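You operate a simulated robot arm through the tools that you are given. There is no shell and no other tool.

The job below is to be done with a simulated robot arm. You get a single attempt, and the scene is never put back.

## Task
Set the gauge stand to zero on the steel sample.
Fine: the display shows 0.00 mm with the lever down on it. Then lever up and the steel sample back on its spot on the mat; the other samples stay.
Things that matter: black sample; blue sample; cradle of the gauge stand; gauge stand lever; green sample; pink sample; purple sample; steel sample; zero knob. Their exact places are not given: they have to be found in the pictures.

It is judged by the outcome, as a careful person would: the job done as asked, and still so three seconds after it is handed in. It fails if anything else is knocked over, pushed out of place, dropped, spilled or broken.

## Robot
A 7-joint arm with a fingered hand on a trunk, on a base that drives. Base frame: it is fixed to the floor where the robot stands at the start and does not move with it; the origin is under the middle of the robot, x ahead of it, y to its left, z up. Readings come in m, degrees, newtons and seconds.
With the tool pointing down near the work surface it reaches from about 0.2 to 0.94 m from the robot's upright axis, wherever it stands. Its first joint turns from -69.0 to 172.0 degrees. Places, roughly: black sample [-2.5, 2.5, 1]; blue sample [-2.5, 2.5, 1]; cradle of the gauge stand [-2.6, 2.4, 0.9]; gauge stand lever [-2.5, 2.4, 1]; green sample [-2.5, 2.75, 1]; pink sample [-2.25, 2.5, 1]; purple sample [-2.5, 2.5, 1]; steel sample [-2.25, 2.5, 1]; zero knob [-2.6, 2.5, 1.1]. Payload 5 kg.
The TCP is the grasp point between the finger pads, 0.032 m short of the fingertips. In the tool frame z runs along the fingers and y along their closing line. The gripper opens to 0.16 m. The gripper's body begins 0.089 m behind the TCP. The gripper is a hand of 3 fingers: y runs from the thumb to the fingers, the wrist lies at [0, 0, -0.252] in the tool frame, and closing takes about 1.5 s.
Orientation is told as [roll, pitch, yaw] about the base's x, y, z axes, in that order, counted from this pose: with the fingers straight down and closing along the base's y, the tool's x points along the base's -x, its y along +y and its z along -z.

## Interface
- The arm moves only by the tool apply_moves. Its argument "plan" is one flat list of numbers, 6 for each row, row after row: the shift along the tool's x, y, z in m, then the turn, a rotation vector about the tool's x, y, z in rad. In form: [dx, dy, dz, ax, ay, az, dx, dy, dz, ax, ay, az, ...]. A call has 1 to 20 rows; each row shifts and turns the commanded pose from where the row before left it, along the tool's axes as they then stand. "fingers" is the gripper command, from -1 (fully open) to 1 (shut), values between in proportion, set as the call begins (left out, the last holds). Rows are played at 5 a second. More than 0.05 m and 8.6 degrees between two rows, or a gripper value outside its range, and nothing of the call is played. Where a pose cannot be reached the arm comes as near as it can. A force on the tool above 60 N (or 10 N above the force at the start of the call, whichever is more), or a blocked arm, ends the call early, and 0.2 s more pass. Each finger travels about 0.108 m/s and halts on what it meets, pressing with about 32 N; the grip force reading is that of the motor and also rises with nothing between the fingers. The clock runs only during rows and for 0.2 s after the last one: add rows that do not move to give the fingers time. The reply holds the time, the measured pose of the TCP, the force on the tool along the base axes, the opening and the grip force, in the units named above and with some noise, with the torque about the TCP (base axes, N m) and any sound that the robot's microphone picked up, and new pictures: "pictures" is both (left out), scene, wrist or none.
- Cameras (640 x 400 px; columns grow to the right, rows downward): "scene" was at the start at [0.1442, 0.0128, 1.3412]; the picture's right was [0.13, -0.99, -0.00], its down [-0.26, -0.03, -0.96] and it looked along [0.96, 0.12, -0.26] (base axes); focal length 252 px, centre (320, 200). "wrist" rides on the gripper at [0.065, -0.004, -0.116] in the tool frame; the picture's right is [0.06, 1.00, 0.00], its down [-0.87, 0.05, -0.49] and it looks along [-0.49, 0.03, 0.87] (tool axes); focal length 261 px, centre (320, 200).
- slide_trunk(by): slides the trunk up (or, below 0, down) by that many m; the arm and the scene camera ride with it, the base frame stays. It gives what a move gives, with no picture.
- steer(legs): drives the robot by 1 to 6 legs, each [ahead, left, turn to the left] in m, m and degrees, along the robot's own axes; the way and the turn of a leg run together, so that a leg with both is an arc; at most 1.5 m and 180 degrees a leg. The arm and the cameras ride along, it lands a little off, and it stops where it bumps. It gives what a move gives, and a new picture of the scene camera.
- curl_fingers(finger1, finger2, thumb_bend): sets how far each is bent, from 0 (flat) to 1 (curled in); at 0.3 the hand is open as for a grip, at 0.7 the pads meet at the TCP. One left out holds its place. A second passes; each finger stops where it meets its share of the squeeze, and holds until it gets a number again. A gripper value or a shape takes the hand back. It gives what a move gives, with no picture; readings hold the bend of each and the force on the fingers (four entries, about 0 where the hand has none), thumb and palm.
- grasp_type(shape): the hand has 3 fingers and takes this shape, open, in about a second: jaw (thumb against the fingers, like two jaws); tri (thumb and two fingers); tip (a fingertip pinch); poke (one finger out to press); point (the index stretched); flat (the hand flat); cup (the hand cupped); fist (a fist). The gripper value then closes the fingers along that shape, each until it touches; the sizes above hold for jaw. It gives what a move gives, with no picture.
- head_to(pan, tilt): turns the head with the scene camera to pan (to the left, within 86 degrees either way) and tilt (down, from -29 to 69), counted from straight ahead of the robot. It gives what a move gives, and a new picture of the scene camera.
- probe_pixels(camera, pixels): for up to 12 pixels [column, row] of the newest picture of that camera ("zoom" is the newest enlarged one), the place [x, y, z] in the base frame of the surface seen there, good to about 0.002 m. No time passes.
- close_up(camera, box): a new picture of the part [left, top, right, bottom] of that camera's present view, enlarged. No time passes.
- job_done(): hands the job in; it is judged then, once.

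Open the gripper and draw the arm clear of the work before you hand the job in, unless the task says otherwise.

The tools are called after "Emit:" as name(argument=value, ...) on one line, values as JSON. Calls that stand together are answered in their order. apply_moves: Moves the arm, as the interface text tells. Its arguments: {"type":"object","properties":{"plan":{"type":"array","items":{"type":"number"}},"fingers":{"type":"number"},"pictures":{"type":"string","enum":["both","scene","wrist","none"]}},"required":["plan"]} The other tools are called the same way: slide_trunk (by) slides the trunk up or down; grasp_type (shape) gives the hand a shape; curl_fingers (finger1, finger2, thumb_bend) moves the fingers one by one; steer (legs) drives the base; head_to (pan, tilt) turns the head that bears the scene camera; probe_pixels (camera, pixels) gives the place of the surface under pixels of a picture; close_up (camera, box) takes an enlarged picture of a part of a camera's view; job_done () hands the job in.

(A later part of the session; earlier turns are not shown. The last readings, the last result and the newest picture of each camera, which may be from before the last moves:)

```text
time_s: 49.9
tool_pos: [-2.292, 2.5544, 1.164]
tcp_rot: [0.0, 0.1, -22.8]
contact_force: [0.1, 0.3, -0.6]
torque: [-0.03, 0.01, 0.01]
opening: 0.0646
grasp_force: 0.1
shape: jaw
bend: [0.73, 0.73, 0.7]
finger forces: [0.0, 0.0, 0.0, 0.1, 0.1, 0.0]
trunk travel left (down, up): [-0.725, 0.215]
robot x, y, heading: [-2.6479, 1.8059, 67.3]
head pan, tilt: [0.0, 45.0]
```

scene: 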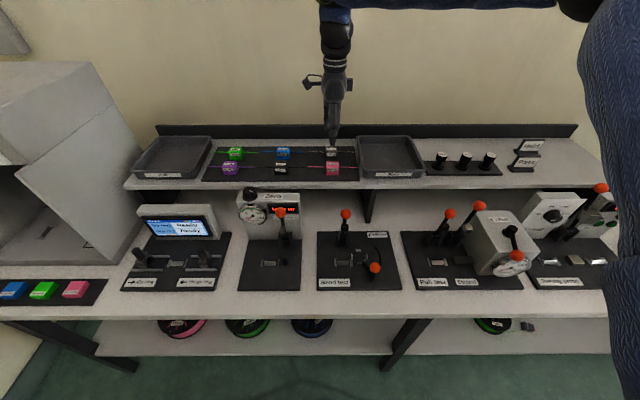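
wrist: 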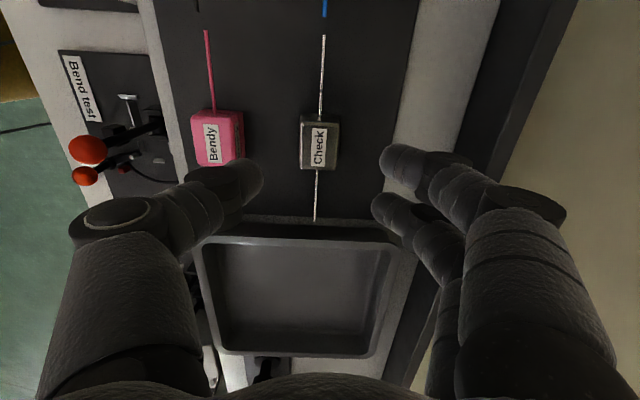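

In the wrist view the block's label (320,147) lies right on the approach line, midway between thumb and fingers. I descend to about 10 mm above the final grip height.

Emit:
apply_moves(plan=[0, 0, 0.03, 0, 0, 0, 0, 0, 0.02, 0, 0, 0, 0, 0, 0.014, 0, 0, 0, 0, 0, 0, 0, 0, 0], pictures="both")

Emit:
close_up(camera="scene", box=[284, 110, 380, 170])

```text
time_s: 50.9
tool_pos: [-2.2918, 2.5529, 1.0999]
tcp_rot: [0.0, 0.0, -22.9]
contact_force: [-0.1, -0.1, 0.4]
torque: [0.01, -0.02, 0.01]
opening: 0.0644
grasp_force: 0.0
shape: jaw
bend: [0.73, 0.73, 0.7]
finger forces: [0.0, 0.0, 0.0, 0.0, 0.0, 0.1]
trunk travel left (down, up): [-0.725, 0.215]
robot x, y, heading: [-2.6486, 1.8043, 67.4]
head pan, tilt: [0.0, 45.0]
```

scene: 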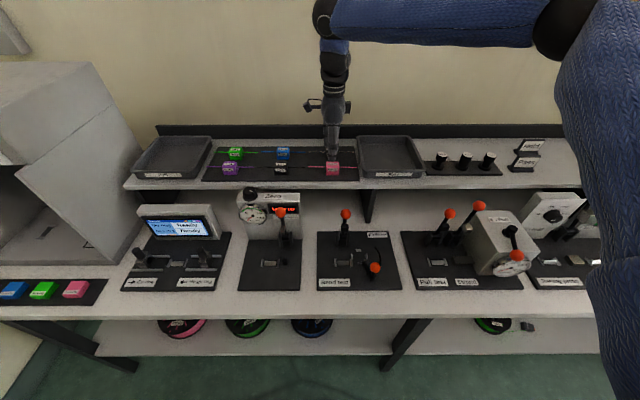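
wrist: 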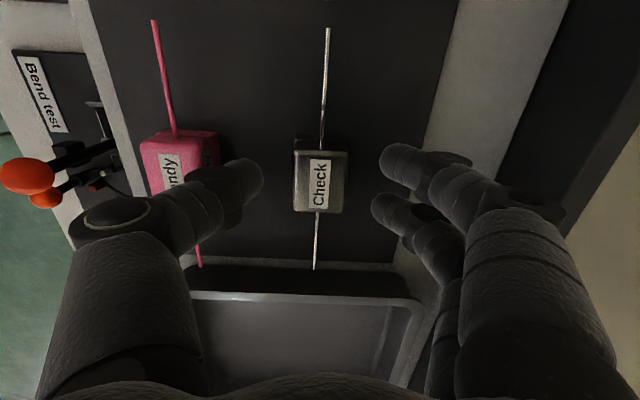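

```text
6.67 times, centred on (332, 140) of scene
```

zoom: 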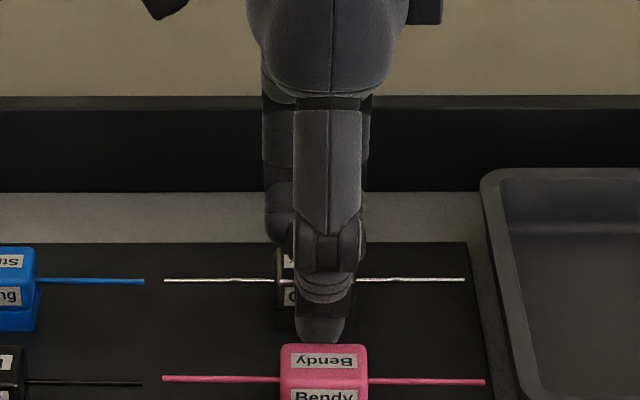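

Clear so far; thumb tip sits between pink and steel. I narrow the jaw to ~50 mm to keep the thumb away from the pink block, then descend 12 mm.

Emit:
apply_moves(plan=[0, 0, 0, 0, 0, 0, 0, 0, 0, 0, 0, 0, 0, 0, 0.006, 0, 0, 0, 0, 0, 0.006, 0, 0, 0, 0, 0, 0, 0, 0, 0], fingers=0.375, pictures="wrist")

Emit:
close_up(camera="wrist", box=[160, 100, 480, 300])

```text
time_s: 52.1
tool_pos: [-2.2922, 2.5542, 1.089]
tcp_rot: [-0.1, 0.0, -22.9]
contact_force: [0.6, 1.3, 9.0]
torque: [0.27, -0.13, -0.04]
opening: 0.0509
grasp_force: 0.0
shape: jaw
bend: [0.74, 0.74, 0.7]
finger forces: [3.9, 4.2, 0.0, 0.1, 1.2, 0.0]
trunk travel left (down, up): [-0.725, 0.215]
robot x, y, heading: [-2.6491, 1.809, 67.1]
head pan, tilt: [0.0, 45.0]
```

wrist: 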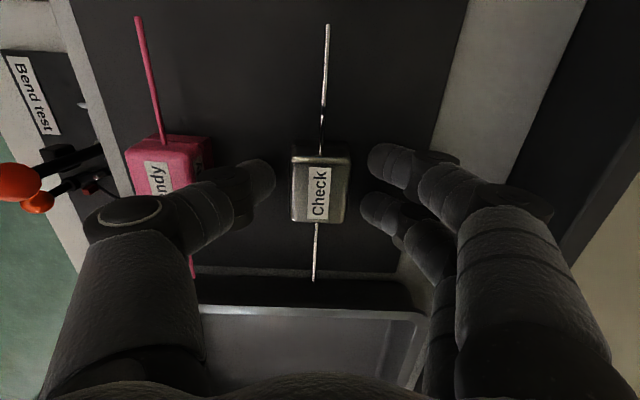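

```text
2.00 times, centred on (320, 200) of wrist
```

zoom: 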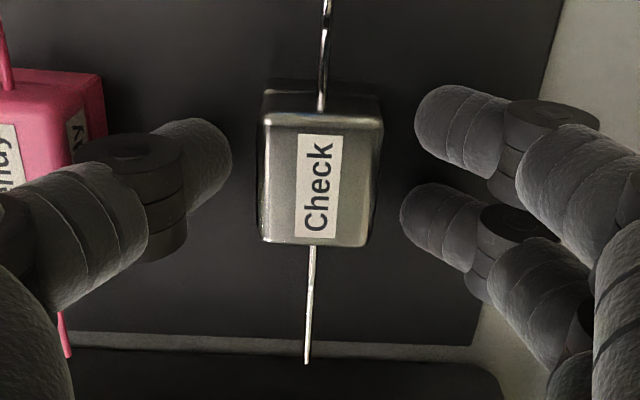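

Force reads 9 N up with finger loads ~4 N: the fingertips just touch the mat. I rise 6 mm to clear it, then look before closing.

Emit:
apply_moves(plan=[0, 0, -0.006, 0, 0, 0, 0, 0, 0, 0, 0, 0, 0, 0, 0, 0, 0, 0], pictures="none")

```text
time_s: 52.9
tool_pos: [-2.2914, 2.5532, 1.0932]
tcp_rot: [0.0, 0.0, -22.8]
contact_force: [-0.5, 0.0, -0.4]
torque: [0.0, -0.02, 0.0]
opening: 0.0503
grasp_force: 0.1
shape: jaw
bend: [0.73, 0.73, 0.7]
finger forces: [0.1, 0.0, 0.0, 0.1, 0.1, 0.0]
trunk travel left (down, up): [-0.725, 0.215]
robot x, y, heading: [-2.6499, 1.806, 67.3]
head pan, tilt: [0.0, 45.0]
```

Free of the mat again. I close onto the block, giving time for the fingers to settle.

Emit:
apply_moves(plan=[0, 0, 0, 0, 0, 0, 0, 0, 0, 0, 0, 0, 0, 0, 0, 0, 0, 0, 0, 0, 0, 0, 0, 0, 0, 0, 0, 0, 0, 0], fingers=0.75, pictures="wrist")

Emit:
close_up(camera="wrist", box=[160, 100, 480, 300])

```text
time_s: 54.1
tool_pos: [-2.2917, 2.5545, 1.094]
tcp_rot: [-0.1, 0.1, -23.0]
contact_force: [-0.5, -0.2, 0.4]
torque: [0.01, 0.0, 0.0]
opening: 0.0266
grasp_force: 31.9
shape: jaw
bend: [0.73, 0.73, 0.7]
finger forces: [14.3, 14.3, 0.0, 0.0, 28.7, 0.1]
trunk travel left (down, up): [-0.725, 0.215]
robot x, y, heading: [-2.6478, 1.8023, 67.1]
head pan, tilt: [0.0, 45.0]
```

wrist: 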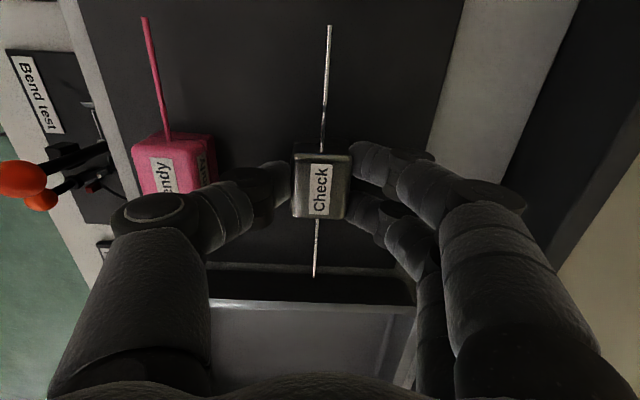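

```text
2.00 times, centred on (320, 200) of wrist
```

zoom: 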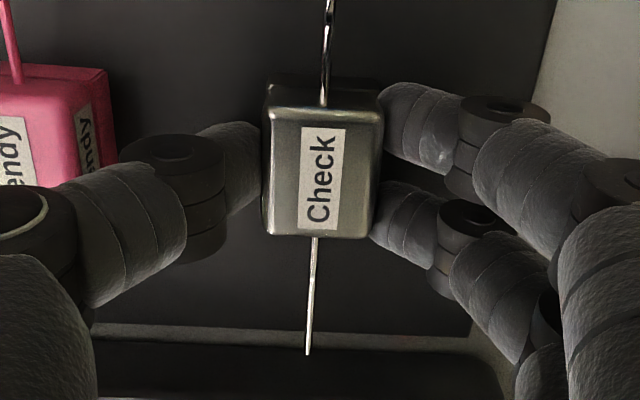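

Grip is firm: 26.6 mm opening, 14+14 N vs 28.7 N balanced. I lift straight up slowly and check.

Emit:
apply_moves(plan=[0, 0, -0.01, 0, 0, 0, 0, 0, -0.02, 0, 0, 0, 0, 0, -0.03, 0, 0, 0, 0, 0, -0.04, 0, 0, 0, 0, 0, -0.05, 0, 0, 0, 0, 0, -0.05, 0, 0, 0, 0, 0, -0.05, 0, 0, 0, 0, 0, 0, 0, 0, 0], pictures="both")

Emit:
close_up(camera="wrist", box=[160, 100, 480, 300])

```text
time_s: 55.9
tool_pos: [-2.2911, 2.5561, 1.3441]
tcp_rot: [-0.1, 0.0, -22.8]
contact_force: [1.3, -0.1, -0.5]
torque: [-0.02, 0.03, -0.01]
opening: 0.0264
grasp_force: 32.2
shape: jaw
bend: [0.73, 0.73, 0.7]
finger forces: [14.5, 14.3, 0.0, 0.0, 28.8, 0.0]
trunk travel left (down, up): [-0.725, 0.215]
robot x, y, heading: [-2.6488, 1.8055, 67.2]
head pan, tilt: [0.0, 45.0]
```

scene: 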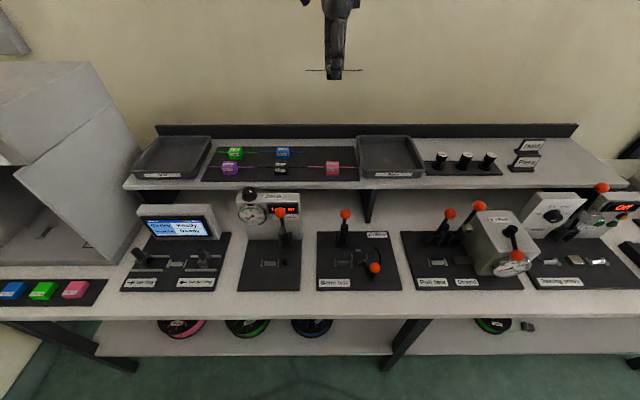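
wrist: 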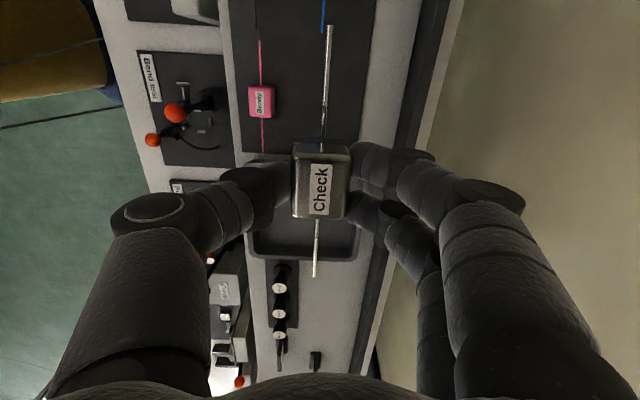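

```text
2.00 times, centred on (320, 200) of wrist
```

zoom: 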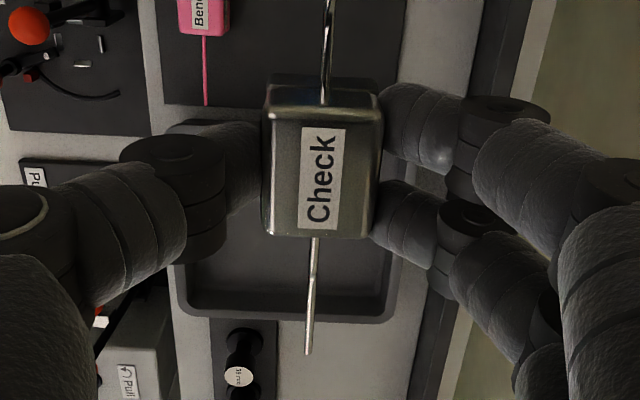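

The sample is held level with both strands intact. To check the foot's shape I yaw the hand about 40° so the scene camera can see the block's end face.

Emit:
apply_moves(plan=[0, 0, -0.03, 0, 0, -0.14, 0, 0, -0.03, 0, 0, -0.14, 0, 0, -0.03, 0, 0, -0.14, 0, 0, 0, 0, 0, -0.14, 0, 0, 0, 0, 0, -0.14, 0, 0, 0, 0, 0, 0], pictures="scene")

Emit:
head_to(pan=0, tilt=25)

```text
time_s: 57.3
tool_pos: [-2.291, 2.5547, 1.4344]
tcp_rot: [0.0, 0.0, 17.2]
contact_force: [0.1, 0.1, -1.0]
torque: [0.02, 0.02, 0.0]
opening: 0.0263
grasp_force: 31.7
shape: jaw
bend: [0.73, 0.73, 0.7]
finger forces: [14.3, 14.4, 0.0, 0.0, 28.7, 0.1]
trunk travel left (down, up): [-0.725, 0.215]
robot x, y, heading: [-2.6483, 1.8025, 67.2]
head pan, tilt: [0.0, 45.0]
```

scene: 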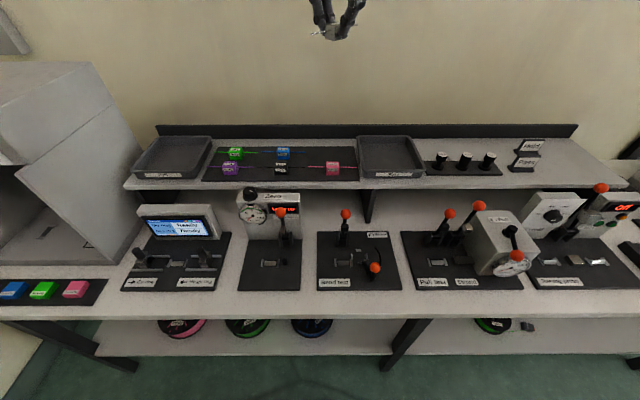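

```text
time_s: 58.1
tool_pos: [-2.2925, 2.5536, 1.4337]
tcp_rot: [0.0, 0.0, 17.1]
contact_force: [0.0, -0.3, -0.4]
torque: [0.03, -0.01, 0.0]
opening: 0.0261
grasp_force: 32.0
shape: jaw
bend: [0.73, 0.73, 0.7]
finger forces: [14.4, 14.4, 0.1, 0.1, 28.6, 0.1]
trunk travel left (down, up): [-0.725, 0.215]
robot x, y, heading: [-2.6468, 1.8075, 67.6]
head pan, tilt: [0.0, 25.0]
```

scene: 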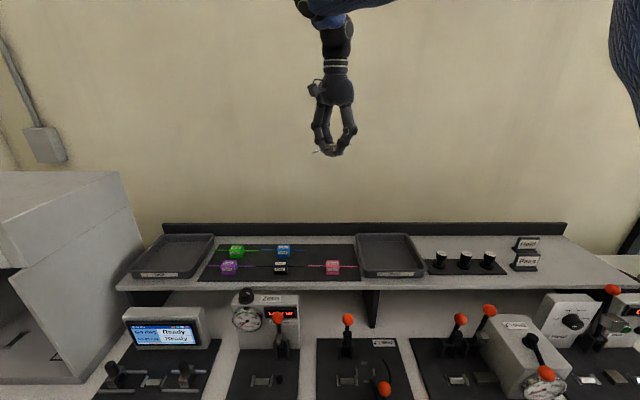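

The held sample is now visible at about (330,150). I zoom on it and on the vacated mat spot.

Emit:
close_up(camera="scene", box=[304, 130, 360, 165])

Emit:
close_up(camera="scene", box=[300, 235, 380, 285])

```text
11.43 times, centred on (332, 148) of scene
```

zoom: 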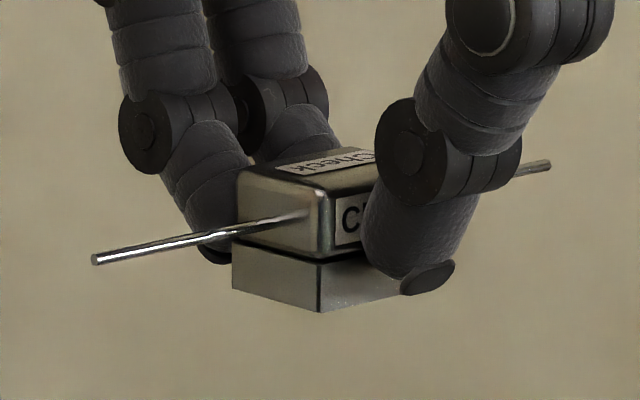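

```text
8.00 times, centred on (340, 260) of scene
```

zoom: 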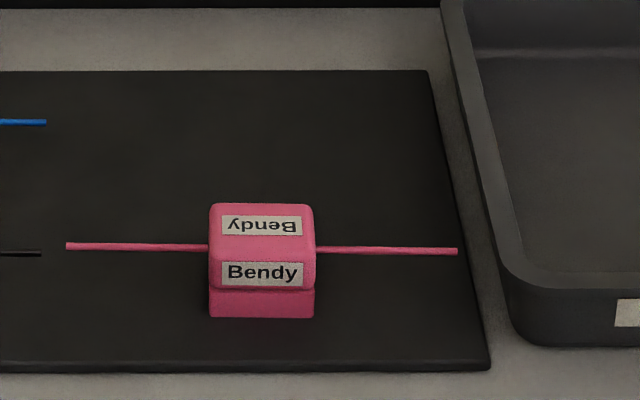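

The block's foot looks like a plain box at its end face, so I need to see its underside to know how it fits the cradle ridge. I raise the sample and bring it nearer, above camera height, with its end toward the robot.

Emit:
apply_moves(plan=[0, 0, -0.05, 0, 0, -0.145, 0, 0, -0.05, 0, 0, -0.145, 0, 0, -0.05, 0, 0, -0.145, 0, 0, -0.05, 0, 0, -0.145, 0, 0, -0.05, 0, 0, -0.145, 0, 0, -0.03, 0, 0, -0.145, 0.04, 0, -0.02, 0, 0, 0, 0.04, 0, -0.02, 0, 0, 0, 0.04, 0, -0.02, 0, 0, 0, 0.04, 0, -0.02, 0, 0, 0, 0.04, 0, -0.02, 0, 0, 0, 0.04, 0, -0.02, 0, 0, 0, 0, 0, 0, 0, 0, 0], pictures="none")

Emit:
head_to(pan=0, tilt=-20)

```text
time_s: 60.9
tool_pos: [-2.3844, 2.3639, 1.6586]
tcp_rot: [0.0, 0.1, 67.1]
contact_force: [0.8, 0.8, -0.4]
torque: [0.01, -0.01, 0.05]
opening: 0.0262
grasp_force: 31.5
shape: jaw
bend: [0.73, 0.73, 0.7]
finger forces: [14.3, 14.5, 0.0, 0.0, 28.8, 0.0]
out of reach, approached as far as the arm can: row 3, 4, 5, 6, 8, 9, 10, 11, 12
trunk travel left (down, up): [-0.725, 0.215]
robot x, y, heading: [-2.6482, 1.8035, 67.1]
head pan, tilt: [0.0, 25.0]
```

```text
time_s: 62.0
tool_pos: [-2.3864, 2.3629, 1.6559]
tcp_rot: [0.1, 0.1, 67.2]
contact_force: [0.1, 0.0, -0.7]
torque: [0.0, -0.01, 0.03]
opening: 0.0264
grasp_force: 31.9
shape: jaw
bend: [0.73, 0.73, 0.7]
finger forces: [14.3, 14.5, 0.1, 0.0, 28.7, 0.1]
trunk travel left (down, up): [-0.725, 0.215]
robot x, y, heading: [-2.6525, 1.8054, 67.3]
head pan, tilt: [0.0, -20.0]
```

scene: 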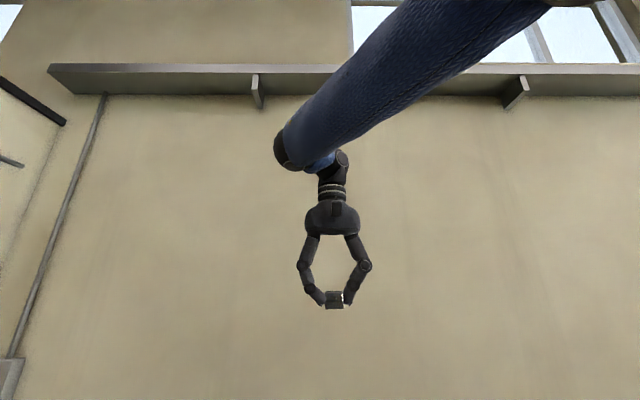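

The arm tops out at z ≈ 1.66, with the sample at pixel (333,299). I zoom on it from about level.

Emit:
close_up(camera="scene", box=[309, 284, 357, 314])

```text
13.33 times, centred on (333, 299) of scene
```

zoom: 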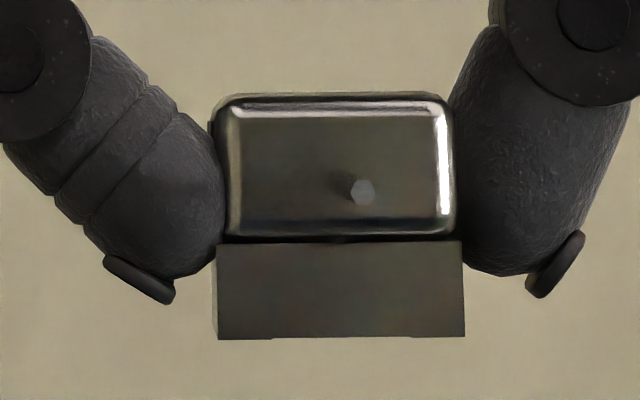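

The end view shows a body on a plain box foot; underside still unknown. I lower slightly and tilt the fingers toward the camera to see the bottom face.

Emit:
apply_moves(plan=[0, 0, 0.03, 0, 0.14, 0, 0, 0, 0, 0, 0.14, 0, 0, 0, 0, 0, 0.14, 0, 0, 0, 0, 0, 0.14, 0, 0, 0, 0, 0, 0.14, 0, 0, 0, 0, 0, 0, 0], pictures="scene")

```text
time_s: 63.4
tool_pos: [-2.4382, 2.3366, 1.5925]
tcp_rot: [0.1, 40.2, 67.1]
contact_force: [0.2, 0.6, -1.0]
torque: [0.02, 0.0, 0.0]
opening: 0.0264
grasp_force: 32.3
shape: jaw
bend: [0.73, 0.73, 0.7]
finger forces: [14.3, 14.3, 0.0, 0.1, 28.7, 0.0]
out of reach, approached as far as the arm can: row 1, 2, 3
trunk travel left (down, up): [-0.725, 0.215]
robot x, y, heading: [-2.6483, 1.8049, 67.0]
head pan, tilt: [0.0, -20.0]
```

scene: 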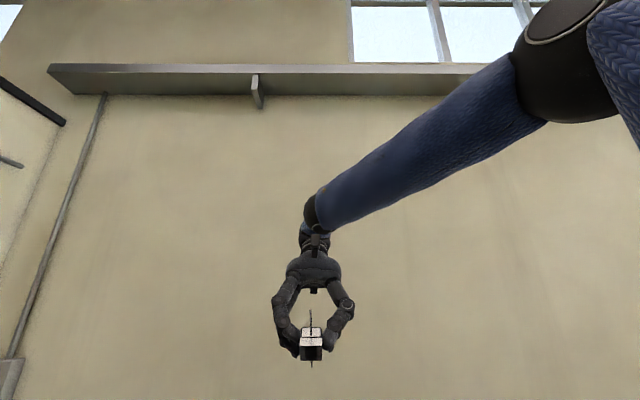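

I zoom on the held sample at (311,343) to read which face is shown.

Emit:
close_up(camera="scene", box=[279, 320, 343, 360])

```text
10.00 times, centred on (311, 340) of scene
```

zoom: 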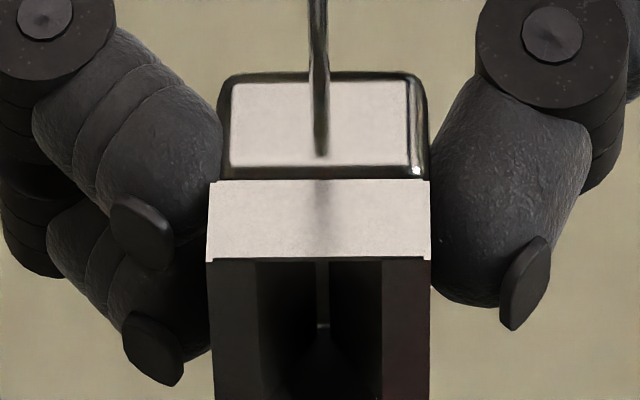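

The underside is visible and shows a V-shaped groove along the block. I zoom on the lower part.

Emit:
close_up(camera="scene", box=[279, 335, 343, 375])

```text
10.00 times, centred on (311, 355) of scene
```

zoom: 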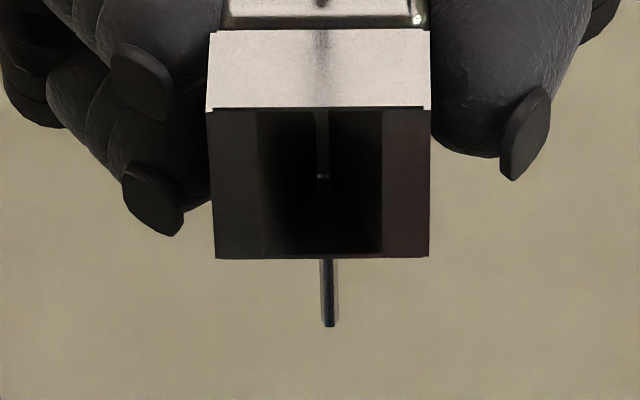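

The underside has a V-groove that fits the ridge, so the block drops straight over it, foot on the plate. I level the hand again, lower it to a carrying height, and then drive back-left so the cradle is well in reach.

Emit:
apply_moves(plan=[0, 0, 0, 0, -0.14, 0, 0, 0, 0, 0, -0.14, 0, 0, 0, 0, 0, -0.14, 0, 0, 0, 0, 0, -0.14, 0, 0, 0, 0, 0, -0.14, 0, 0, 0, 0.04, 0, 0, 0, 0, 0, 0.04, 0, 0, 0, 0, 0, 0.04, 0, 0, 0, 0, 0, 0.04, 0, 0, 0, 0, 0, 0, 0, 0, 0], pictures="none")

Emit:
steer(legs=[[-0.175, 0.185, 0]])

Emit:
head_to(pan=0, tilt=40)

```text
time_s: 65.6
tool_pos: [-2.4391, 2.3415, 1.4304]
tcp_rot: [0.1, -0.1, 67.1]
contact_force: [-0.1, -0.2, -0.1]
torque: [0.0, -0.03, 0.0]
opening: 0.0258
grasp_force: 32.0
shape: jaw
bend: [0.73, 0.73, 0.7]
finger forces: [14.1, 14.3, 0.1, 0.0, 28.4, 0.0]
out of reach, approached as far as the arm can: row 3
trunk travel left (down, up): [-0.725, 0.215]
robot x, y, heading: [-2.647, 1.8075, 67.1]
head pan, tilt: [0.0, -20.0]
```

```text
time_s: 67.5
tool_pos: [-2.6776, 2.2533, 1.4308]
tcp_rot: [0.0, -0.1, 67.1]
contact_force: [0.1, 0.1, -1.2]
torque: [-0.02, -0.06, -0.01]
opening: 0.0259
grasp_force: 32.0
shape: jaw
bend: [0.73, 0.73, 0.7]
finger forces: [14.2, 14.2, 0.0, 0.0, 28.4, 0.0]
trunk travel left (down, up): [-0.725, 0.215]
robot x, y, heading: [-2.8862, 1.7126, 67.4]
head pan, tilt: [0.0, -20.0]
```

scene: 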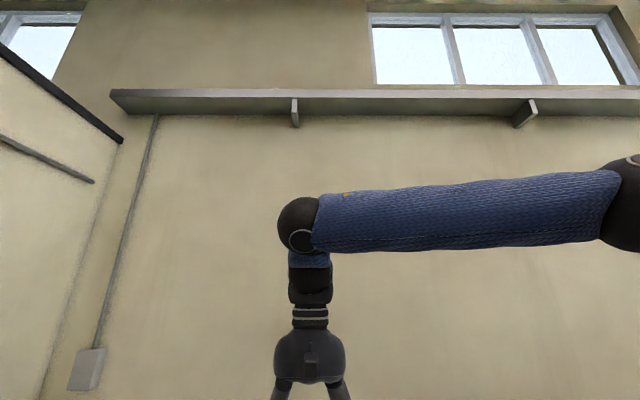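

```text
time_s: 68.8
tool_pos: [-2.6761, 2.2526, 1.4303]
tcp_rot: [0.0, 0.0, 67.0]
contact_force: [1.4, -0.2, -0.5]
torque: [-0.03, -0.01, -0.03]
opening: 0.0258
grasp_force: 31.8
shape: jaw
bend: [0.73, 0.73, 0.7]
finger forces: [14.2, 14.2, 0.0, 0.1, 28.3, 0.0]
trunk travel left (down, up): [-0.725, 0.215]
robot x, y, heading: [-2.8839, 1.7103, 67.3]
head pan, tilt: [0.0, 40.0]
```

scene: 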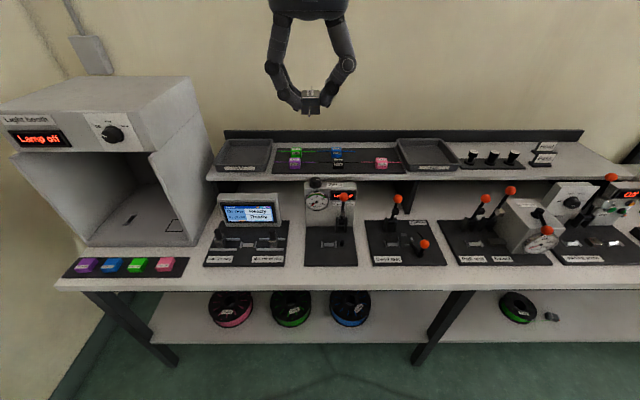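

Now the gauge stand is nearly straight ahead at (330,220). I re-probe the cradle from this stance to check consistency.

Emit:
close_up(camera="scene", box=[304, 230, 352, 260])

```text
13.33 times, centred on (328, 245) of scene
```

zoom: 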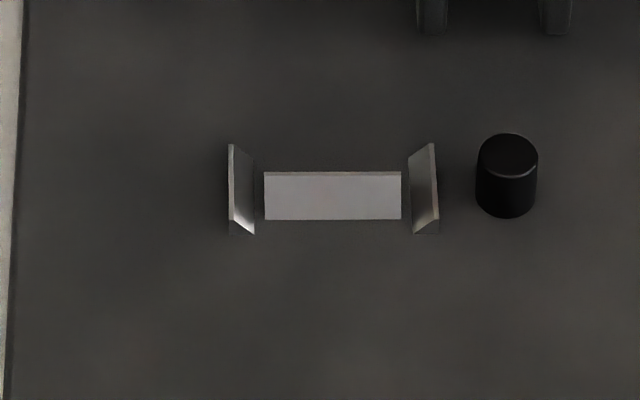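

I probe the ridge ends, cheek edges and anvil here for the final cradle coordinates.

Emit:
probe_pixels(camera="zoom", pixels=[[268, 176], [397, 176], [332, 174], [332, 215], [230, 150], [232, 218], [433, 150], [437, 218], [245, 190], [420, 190], [507, 155], [332, 300]])

```text
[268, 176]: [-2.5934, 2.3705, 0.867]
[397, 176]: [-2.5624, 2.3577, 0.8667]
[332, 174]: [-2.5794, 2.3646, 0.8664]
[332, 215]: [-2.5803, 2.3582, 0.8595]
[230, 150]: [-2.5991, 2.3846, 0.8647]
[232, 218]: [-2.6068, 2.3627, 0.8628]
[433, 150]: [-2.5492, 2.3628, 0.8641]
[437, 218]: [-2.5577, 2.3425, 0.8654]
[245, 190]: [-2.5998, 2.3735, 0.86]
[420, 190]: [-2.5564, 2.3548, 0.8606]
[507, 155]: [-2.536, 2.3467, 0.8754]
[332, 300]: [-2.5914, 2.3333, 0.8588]
```

The cradle centre confirms at about [-2.577, 2.365], ridge top z 0.867. I move above the cradle, high, and turn the hand to yaw -22.9°.

Emit:
apply_moves(plan=[-0.035, -0.0122, 0, 0, 0, 0, -0.035, -0.0122, 0, 0, 0, 0, -0.035, -0.0122, 0, 0, 0, 0, -0.035, -0.0122, 0, 0, 0, 0, 0, 0, 0, 0, 0, 0.1428, 0, 0, 0, 0, 0, 0.1428, 0, 0, 0, 0, 0, 0.1428, 0, 0, 0, 0, 0, 0.1428, 0, 0, 0, 0, 0, 0.1428, 0, 0, 0, 0, 0, 0.1428, 0, 0, 0, 0, 0, 0.1428, 0, 0, 0, 0, 0, 0.1428, 0, 0, 0, 0, 0, 0.1428, 0, 0, 0, 0, 0, 0.1428, 0, 0, 0, 0, 0, 0.1428, 0, 0, 0, 0, 0, 0], pictures="both")

```text
time_s: 72.2
tool_pos: [-2.5779, 2.3631, 1.4305]
tcp_rot: [0.0, 0.0, -22.9]
contact_force: [0.4, 0.9, -0.6]
torque: [-0.04, -0.06, -0.02]
opening: 0.0258
grasp_force: 32.0
shape: jaw
bend: [0.73, 0.73, 0.7]
finger forces: [14.2, 14.1, 0.1, 0.0, 28.2, 0.0]
trunk travel left (down, up): [-0.725, 0.215]
robot x, y, heading: [-2.8884, 1.7132, 67.3]
head pan, tilt: [0.0, 40.0]
```

scene: 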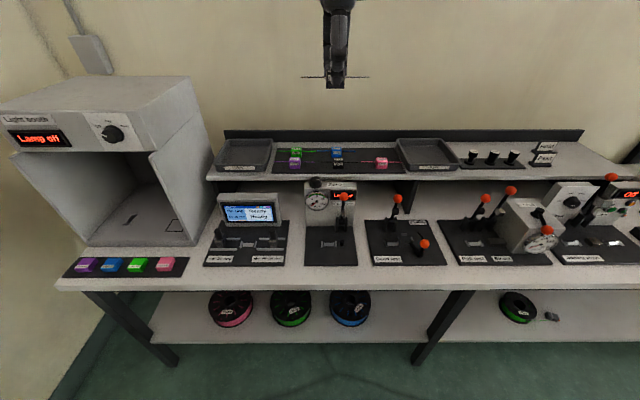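
wrist: 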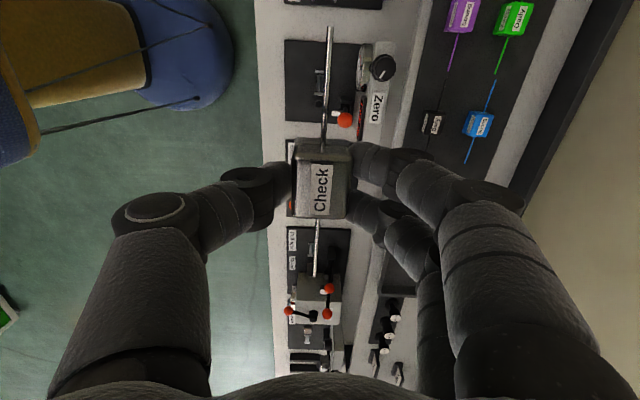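

Yaw is right and the TCP is above the cradle. Because the lever ball and dial stand close, I lean the hand ~6° left and ~6° toward the robot and descend to z ≈ 1.06 to check clearances.

Emit:
apply_moves(plan=[0.0031, -0.0023, 0, -0.1, -0.1, 0, 0.00461, -0.00461, 0.04579, 0, 0, 0, 0.00461, -0.00461, 0.04579, 0, 0, 0, 0.00461, -0.00461, 0.04579, 0, 0, 0, 0.00461, -0.00461, 0.04579, 0, 0, 0, 0.00461, -0.00461, 0.04579, 0, 0, 0, 0.00461, -0.00461, 0.04579, 0, 0, 0, 0.00461, -0.00461, 0.04579, 0, 0, 0, 0.00461, -0.00461, 0.04579, 0, 0, 0, 0, 0, 0, 0, 0, 0], pictures="both")

Emit:
close_up(camera="scene", box=[264, 130, 408, 260])

```text
time_s: 74.3
tool_pos: [-2.5629, 2.37, 1.0729]
tcp_rot: [5.6, -5.7, -22.7]
contact_force: [0.8, -0.5, 0.3]
torque: [0.01, -0.01, 0.0]
opening: 0.0258
grasp_force: 32.1
shape: jaw
bend: [0.73, 0.73, 0.7]
finger forces: [14.7, 15.6, 0.0, 0.1, 30.4, 0.0]
out of reach, approached as far as the arm can: row 7, 8
trunk travel left (down, up): [-0.725, 0.215]
robot x, y, heading: [-2.8884, 1.7155, 67.4]
head pan, tilt: [0.0, 40.0]
```

scene: 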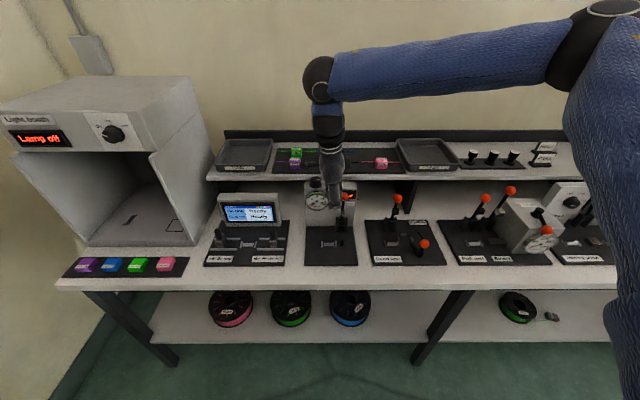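
wrist: 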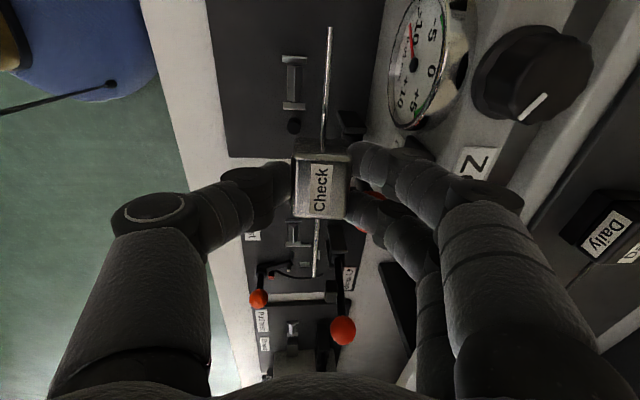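

```text
3.08 times, centred on (336, 195) of scene
```

zoom: 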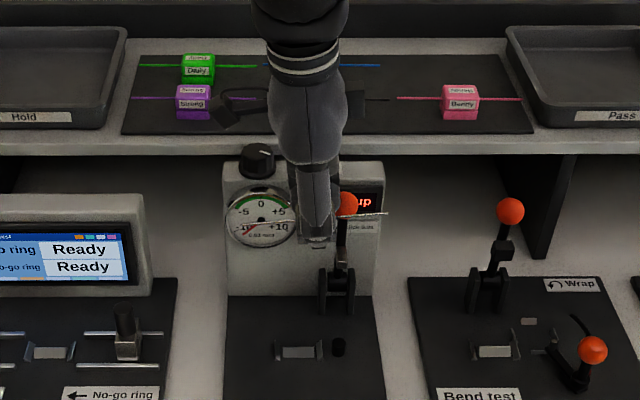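

The arm is at its lower reach with the trunk raised, and drifted ~14 mm toward the lever (ball at zoom (347,203) beside the hand). I go back up 0.12 m before lowering the trunk.

Emit:
apply_moves(plan=[-0.00399, 0.00399, -0.0396, 0, 0, 0, -0.00399, 0.00399, -0.0396, 0, 0, 0, -0.00399, 0.00399, -0.0396, 0, 0, 0, 0, 0, 0, 0, 0, 0], pictures="none")

```text
time_s: 75.3
tool_pos: [-2.5643, 2.3683, 1.1891]
tcp_rot: [5.6, -5.7, -23.1]
contact_force: [0.6, 0.3, 0.2]
torque: [-0.02, 0.02, 0.03]
opening: 0.0259
grasp_force: 32.2
shape: jaw
bend: [0.73, 0.73, 0.7]
finger forces: [14.6, 15.5, 0.0, 0.0, 30.2, 0.0]
trunk travel left (down, up): [-0.725, 0.215]
robot x, y, heading: [-2.8841, 1.7175, 67.3]
head pan, tilt: [0.0, 40.0]
```

Clear again. I raise the arm further while re-centring over the cradle, then lower the trunk 0.25 m for reach.

Emit:
apply_moves(plan=[-0.0021, 0.0023, -0.048, 0, 0, 0, -0.0021, 0.0023, -0.048, 0, 0, 0, -0.0021, 0.0023, -0.048, 0, 0, 0, -0.0021, 0.0023, -0.048, 0, 0, 0, -0.0021, 0.0023, -0.048, 0, 0, 0, 0, 0, 0, 0, 0, 0], pictures="none")

Emit:
slide_trunk(by=-0.25)

Emit:
head_to(pan=0, tilt=35)

```text
time_s: 76.8
tool_pos: [-2.5796, 2.3596, 1.4296]
tcp_rot: [5.6, -5.7, -23.2]
contact_force: [0.5, -0.6, -0.7]
torque: [0.02, 0.0, -0.01]
opening: 0.0257
grasp_force: 32.1
shape: jaw
bend: [0.73, 0.73, 0.7]
finger forces: [14.4, 15.4, 0.0, 0.1, 29.7, 0.0]
trunk travel left (down, up): [-0.725, 0.215]
robot x, y, heading: [-2.8834, 1.7135, 67.5]
head pan, tilt: [0.0, 40.0]
```

```text
time_s: 79.3
tool_pos: [-2.5817, 2.3587, 1.1823]
tcp_rot: [5.7, -5.7, -23.2]
contact_force: [0.7, 0.0, -1.2]
torque: [-0.01, -0.04, -0.02]
opening: 0.0258
grasp_force: 31.9
shape: jaw
bend: [0.73, 0.73, 0.7]
finger forces: [14.4, 15.2, 0.0, 0.1, 29.8, 0.0]
trunk travel left (down, up): [-0.475, 0.465]
robot x, y, heading: [-2.8846, 1.7143, 67.1]
head pan, tilt: [0.0, 40.0]
```

```text
time_s: 80.0
tool_pos: [-2.5804, 2.3604, 1.1815]
tcp_rot: [5.8, -5.6, -23.2]
contact_force: [0.2, -1.1, -0.9]
torque: [0.0, 0.04, 0.0]
opening: 0.0258
grasp_force: 31.6
shape: jaw
bend: [0.73, 0.73, 0.7]
finger forces: [14.3, 15.3, 0.0, 0.0, 29.7, 0.1]
trunk travel left (down, up): [-0.475, 0.465]
robot x, y, heading: [-2.884, 1.7134, 67.4]
head pan, tilt: [0.0, 35.0]
```

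scene: 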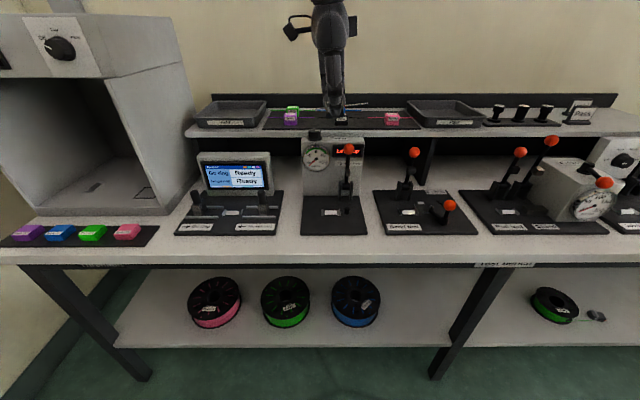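

Trunk lowered; TCP is at [-2.580, 2.360, 1.182], within 2 mm of the cradle axis. I descend to z ≈ 1.06 and check lateral clearance to the lever ball.

Emit:
apply_moves(plan=[0.00594, -0.00234, 0.0401, 0, 0, 0, 0.00404, -0.00404, 0.0401, 0, 0, 0, 0.00404, -0.00404, 0.0401, 0, 0, 0, 0, 0, 0, 0, 0, 0], pictures="both")

Emit:
close_up(camera="scene", box=[280, 90, 400, 240])

```text
time_s: 81.0
tool_pos: [-2.583, 2.3619, 1.0591]
tcp_rot: [5.8, -5.7, -23.2]
contact_force: [-0.3, 0.0, -0.8]
torque: [0.03, -0.04, 0.01]
opening: 0.0256
grasp_force: 32.3
shape: jaw
bend: [0.73, 0.73, 0.7]
finger forces: [14.4, 15.2, 0.0, 0.1, 29.6, 0.0]
trunk travel left (down, up): [-0.475, 0.465]
robot x, y, heading: [-2.8829, 1.7133, 67.3]
head pan, tilt: [0.0, 35.0]
```

scene: 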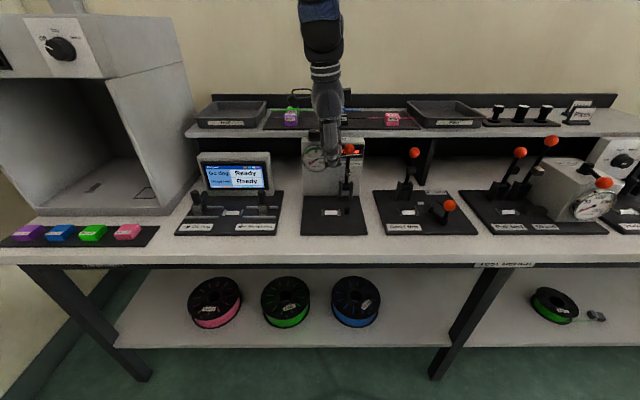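
wrist: 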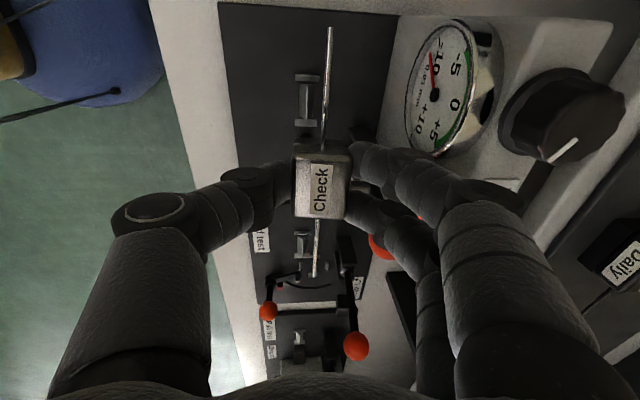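

```text
2.67 times, centred on (340, 165) of scene
```

zoom: 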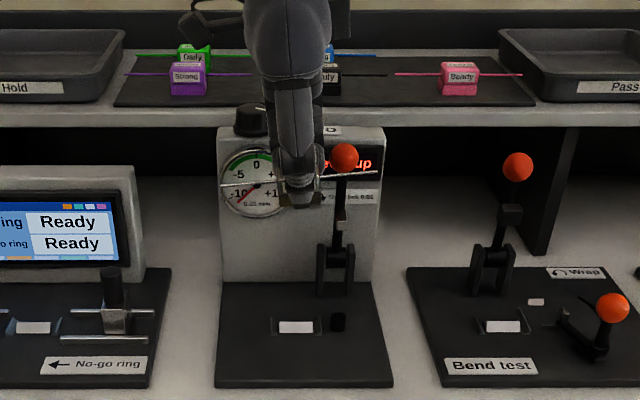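

The hand passes left of the lever ball with about 1 cm of room, and the strand passes in front of the lever. I descend another 0.1 m and look again.

Emit:
apply_moves(plan=[0.0023, -0.0028, 0.0328, 0, 0, 0, 0.0031, -0.0031, 0.0328, 0, 0, 0, 0.0031, -0.0031, 0.0328, 0, 0, 0, 0, 0, 0, 0, 0, 0], pictures="both")

Emit:
close_up(camera="scene", box=[292, 135, 372, 235])

Emit:
close_up(camera="wrist", box=[160, 20, 480, 220])

```text
time_s: 82.0
tool_pos: [-2.5822, 2.3616, 0.9606]
tcp_rot: [5.7, -5.7, -23.2]
contact_force: [0.0, 0.0, -0.2]
torque: [0.0, 0.0, 0.0]
opening: 0.0256
grasp_force: 31.3
shape: jaw
bend: [0.73, 0.73, 0.7]
finger forces: [14.3, 15.1, 0.1, 0.0, 29.4, 0.1]
trunk travel left (down, up): [-0.475, 0.465]
robot x, y, heading: [-2.8857, 1.7172, 67.4]
head pan, tilt: [0.0, 35.0]
```

scene: 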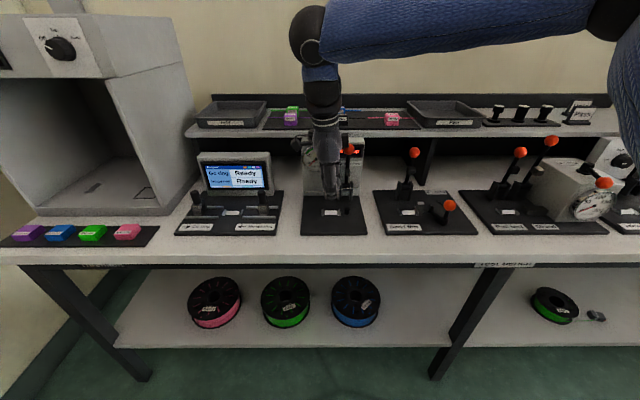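
wrist: 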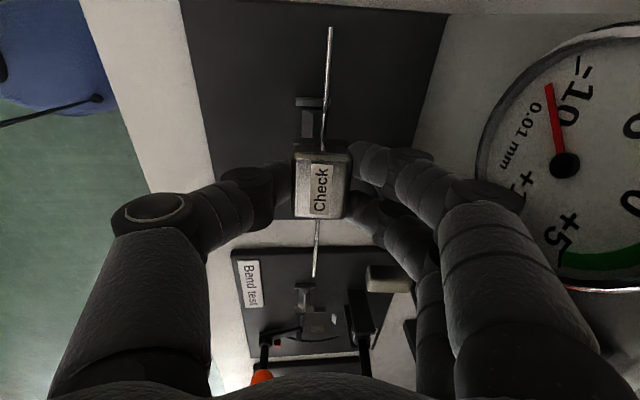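

```text
4.00 times, centred on (332, 185) of scene
```

zoom: 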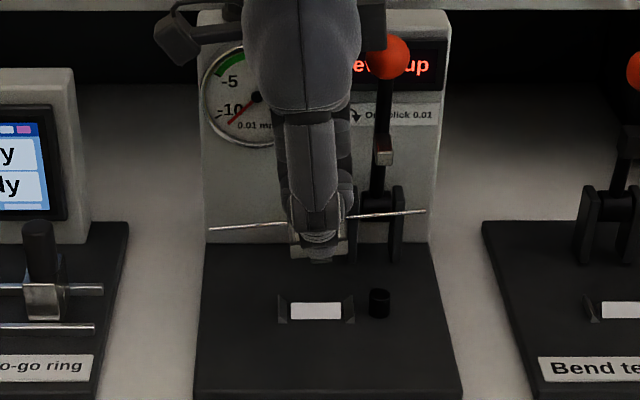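

```text
2.00 times, centred on (320, 120) of wrist
```

zoom: 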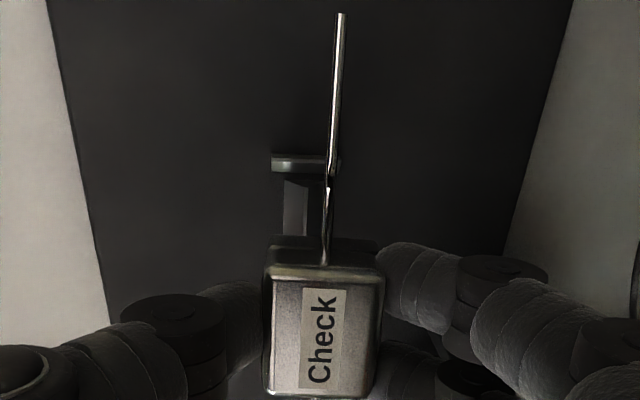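

The scene zoom shows a black protrusion on the palm's right side at (372,25), close to the lever ball (389,57). I probe both to judge depth before descending further.

Emit:
close_up(camera="scene", box=[316, 120, 364, 160])

Emit:
probe_pixels(camera="scene", pixels=[[344, 139], [346, 142], [344, 145], [349, 149], [346, 150], [335, 145], [328, 150], [330, 165], [294, 144], [312, 145], [340, 168], [316, 150]])

```text
10.00 times, centred on (340, 140) of scene
```

zoom: 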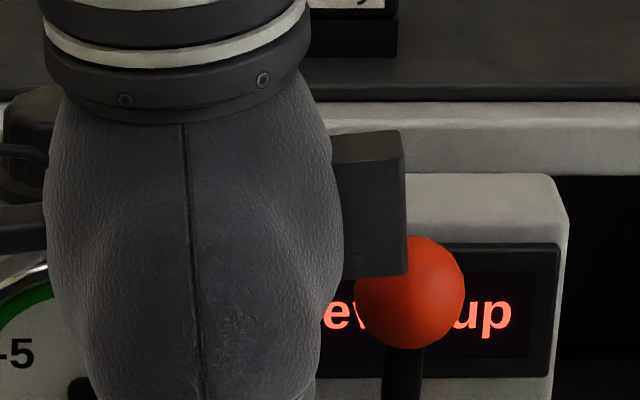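

```text
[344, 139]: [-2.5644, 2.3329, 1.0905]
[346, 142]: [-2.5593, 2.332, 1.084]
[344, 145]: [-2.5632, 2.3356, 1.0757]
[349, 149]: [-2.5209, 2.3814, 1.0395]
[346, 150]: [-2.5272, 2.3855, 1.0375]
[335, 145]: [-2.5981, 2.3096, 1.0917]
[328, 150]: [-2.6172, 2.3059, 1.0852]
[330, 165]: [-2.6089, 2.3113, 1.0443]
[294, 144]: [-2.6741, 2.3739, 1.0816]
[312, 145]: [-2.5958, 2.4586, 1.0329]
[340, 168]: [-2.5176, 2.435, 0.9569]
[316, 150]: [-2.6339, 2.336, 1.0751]
```

The protrusion's front face is at n≈1.152, well in front of the ball (n≥1.213), so it will pass. Ridge and block line up in the wrist view; I descend 45 mm more in small steps.

Emit:
apply_moves(plan=[0.0015, -0.0008, 0.01485, 0, 0, 0, 0.0015, -0.0015, 0.01485, 0, 0, 0, 0.0015, -0.0015, 0.01485, 0, 0, 0, 0, 0, 0, 0, 0, 0], pictures="both")

Emit:
close_up(camera="scene", box=[300, 170, 364, 225])

Emit:
close_up(camera="wrist", box=[240, 20, 400, 220])

```text
time_s: 83.0
tool_pos: [-2.5776, 2.366, 0.922]
tcp_rot: [5.7, -5.7, -22.7]
contact_force: [-22.6, -2.5, 6.9]
torque: [0.23, -0.39, 0.64]
opening: 0.0257
grasp_force: 32.2
shape: jaw
bend: [0.73, 0.73, 0.7]
finger forces: [13.6, 43.1, 0.0, 0.0, 34.5, 0.0]
out of reach, approached as far as the arm can: row 2, 3
trunk travel left (down, up): [-0.475, 0.465]
robot x, y, heading: [-2.8837, 1.7149, 67.4]
head pan, tilt: [0.0, 35.0]
```

scene: 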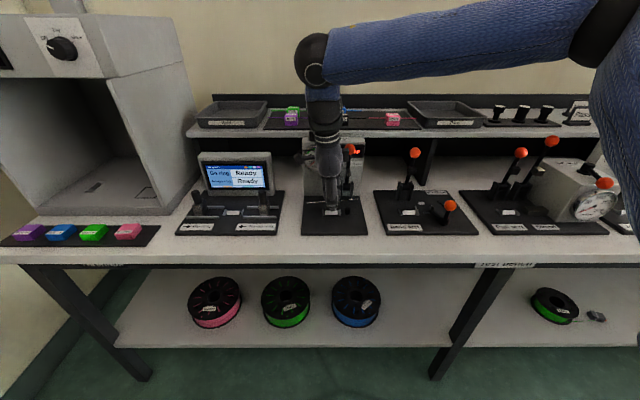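
wrist: 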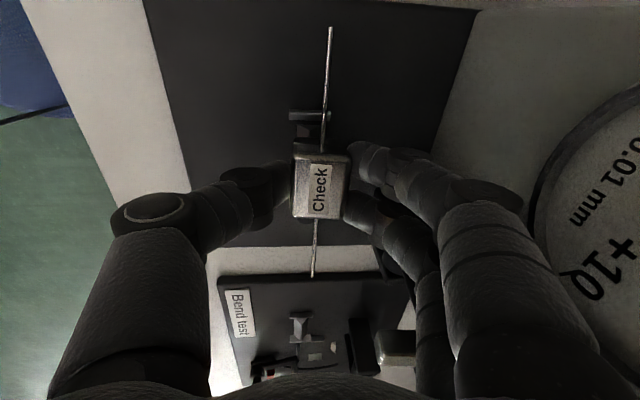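

```text
7.27 times, centred on (332, 198) of scene
```

zoom: 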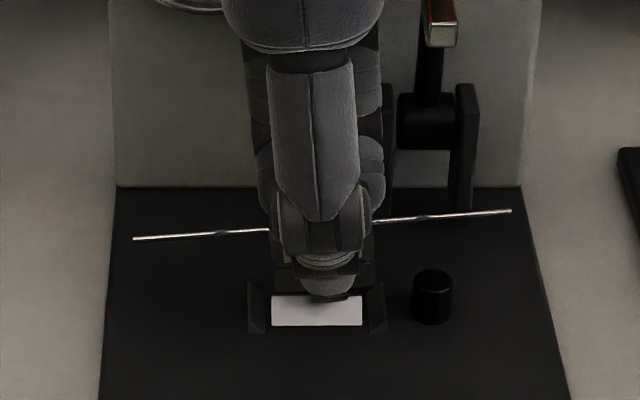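

```text
2.00 times, centred on (320, 120) of wrist
```

zoom: 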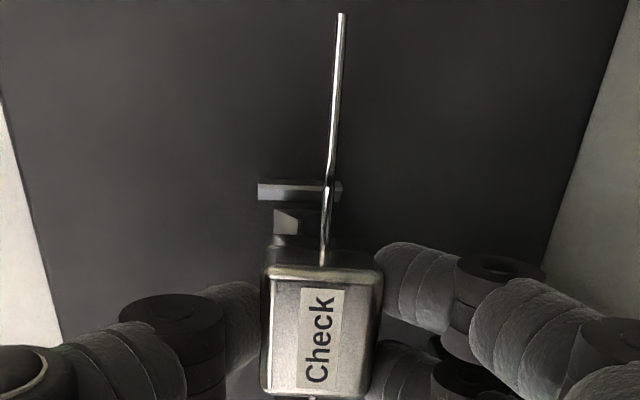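

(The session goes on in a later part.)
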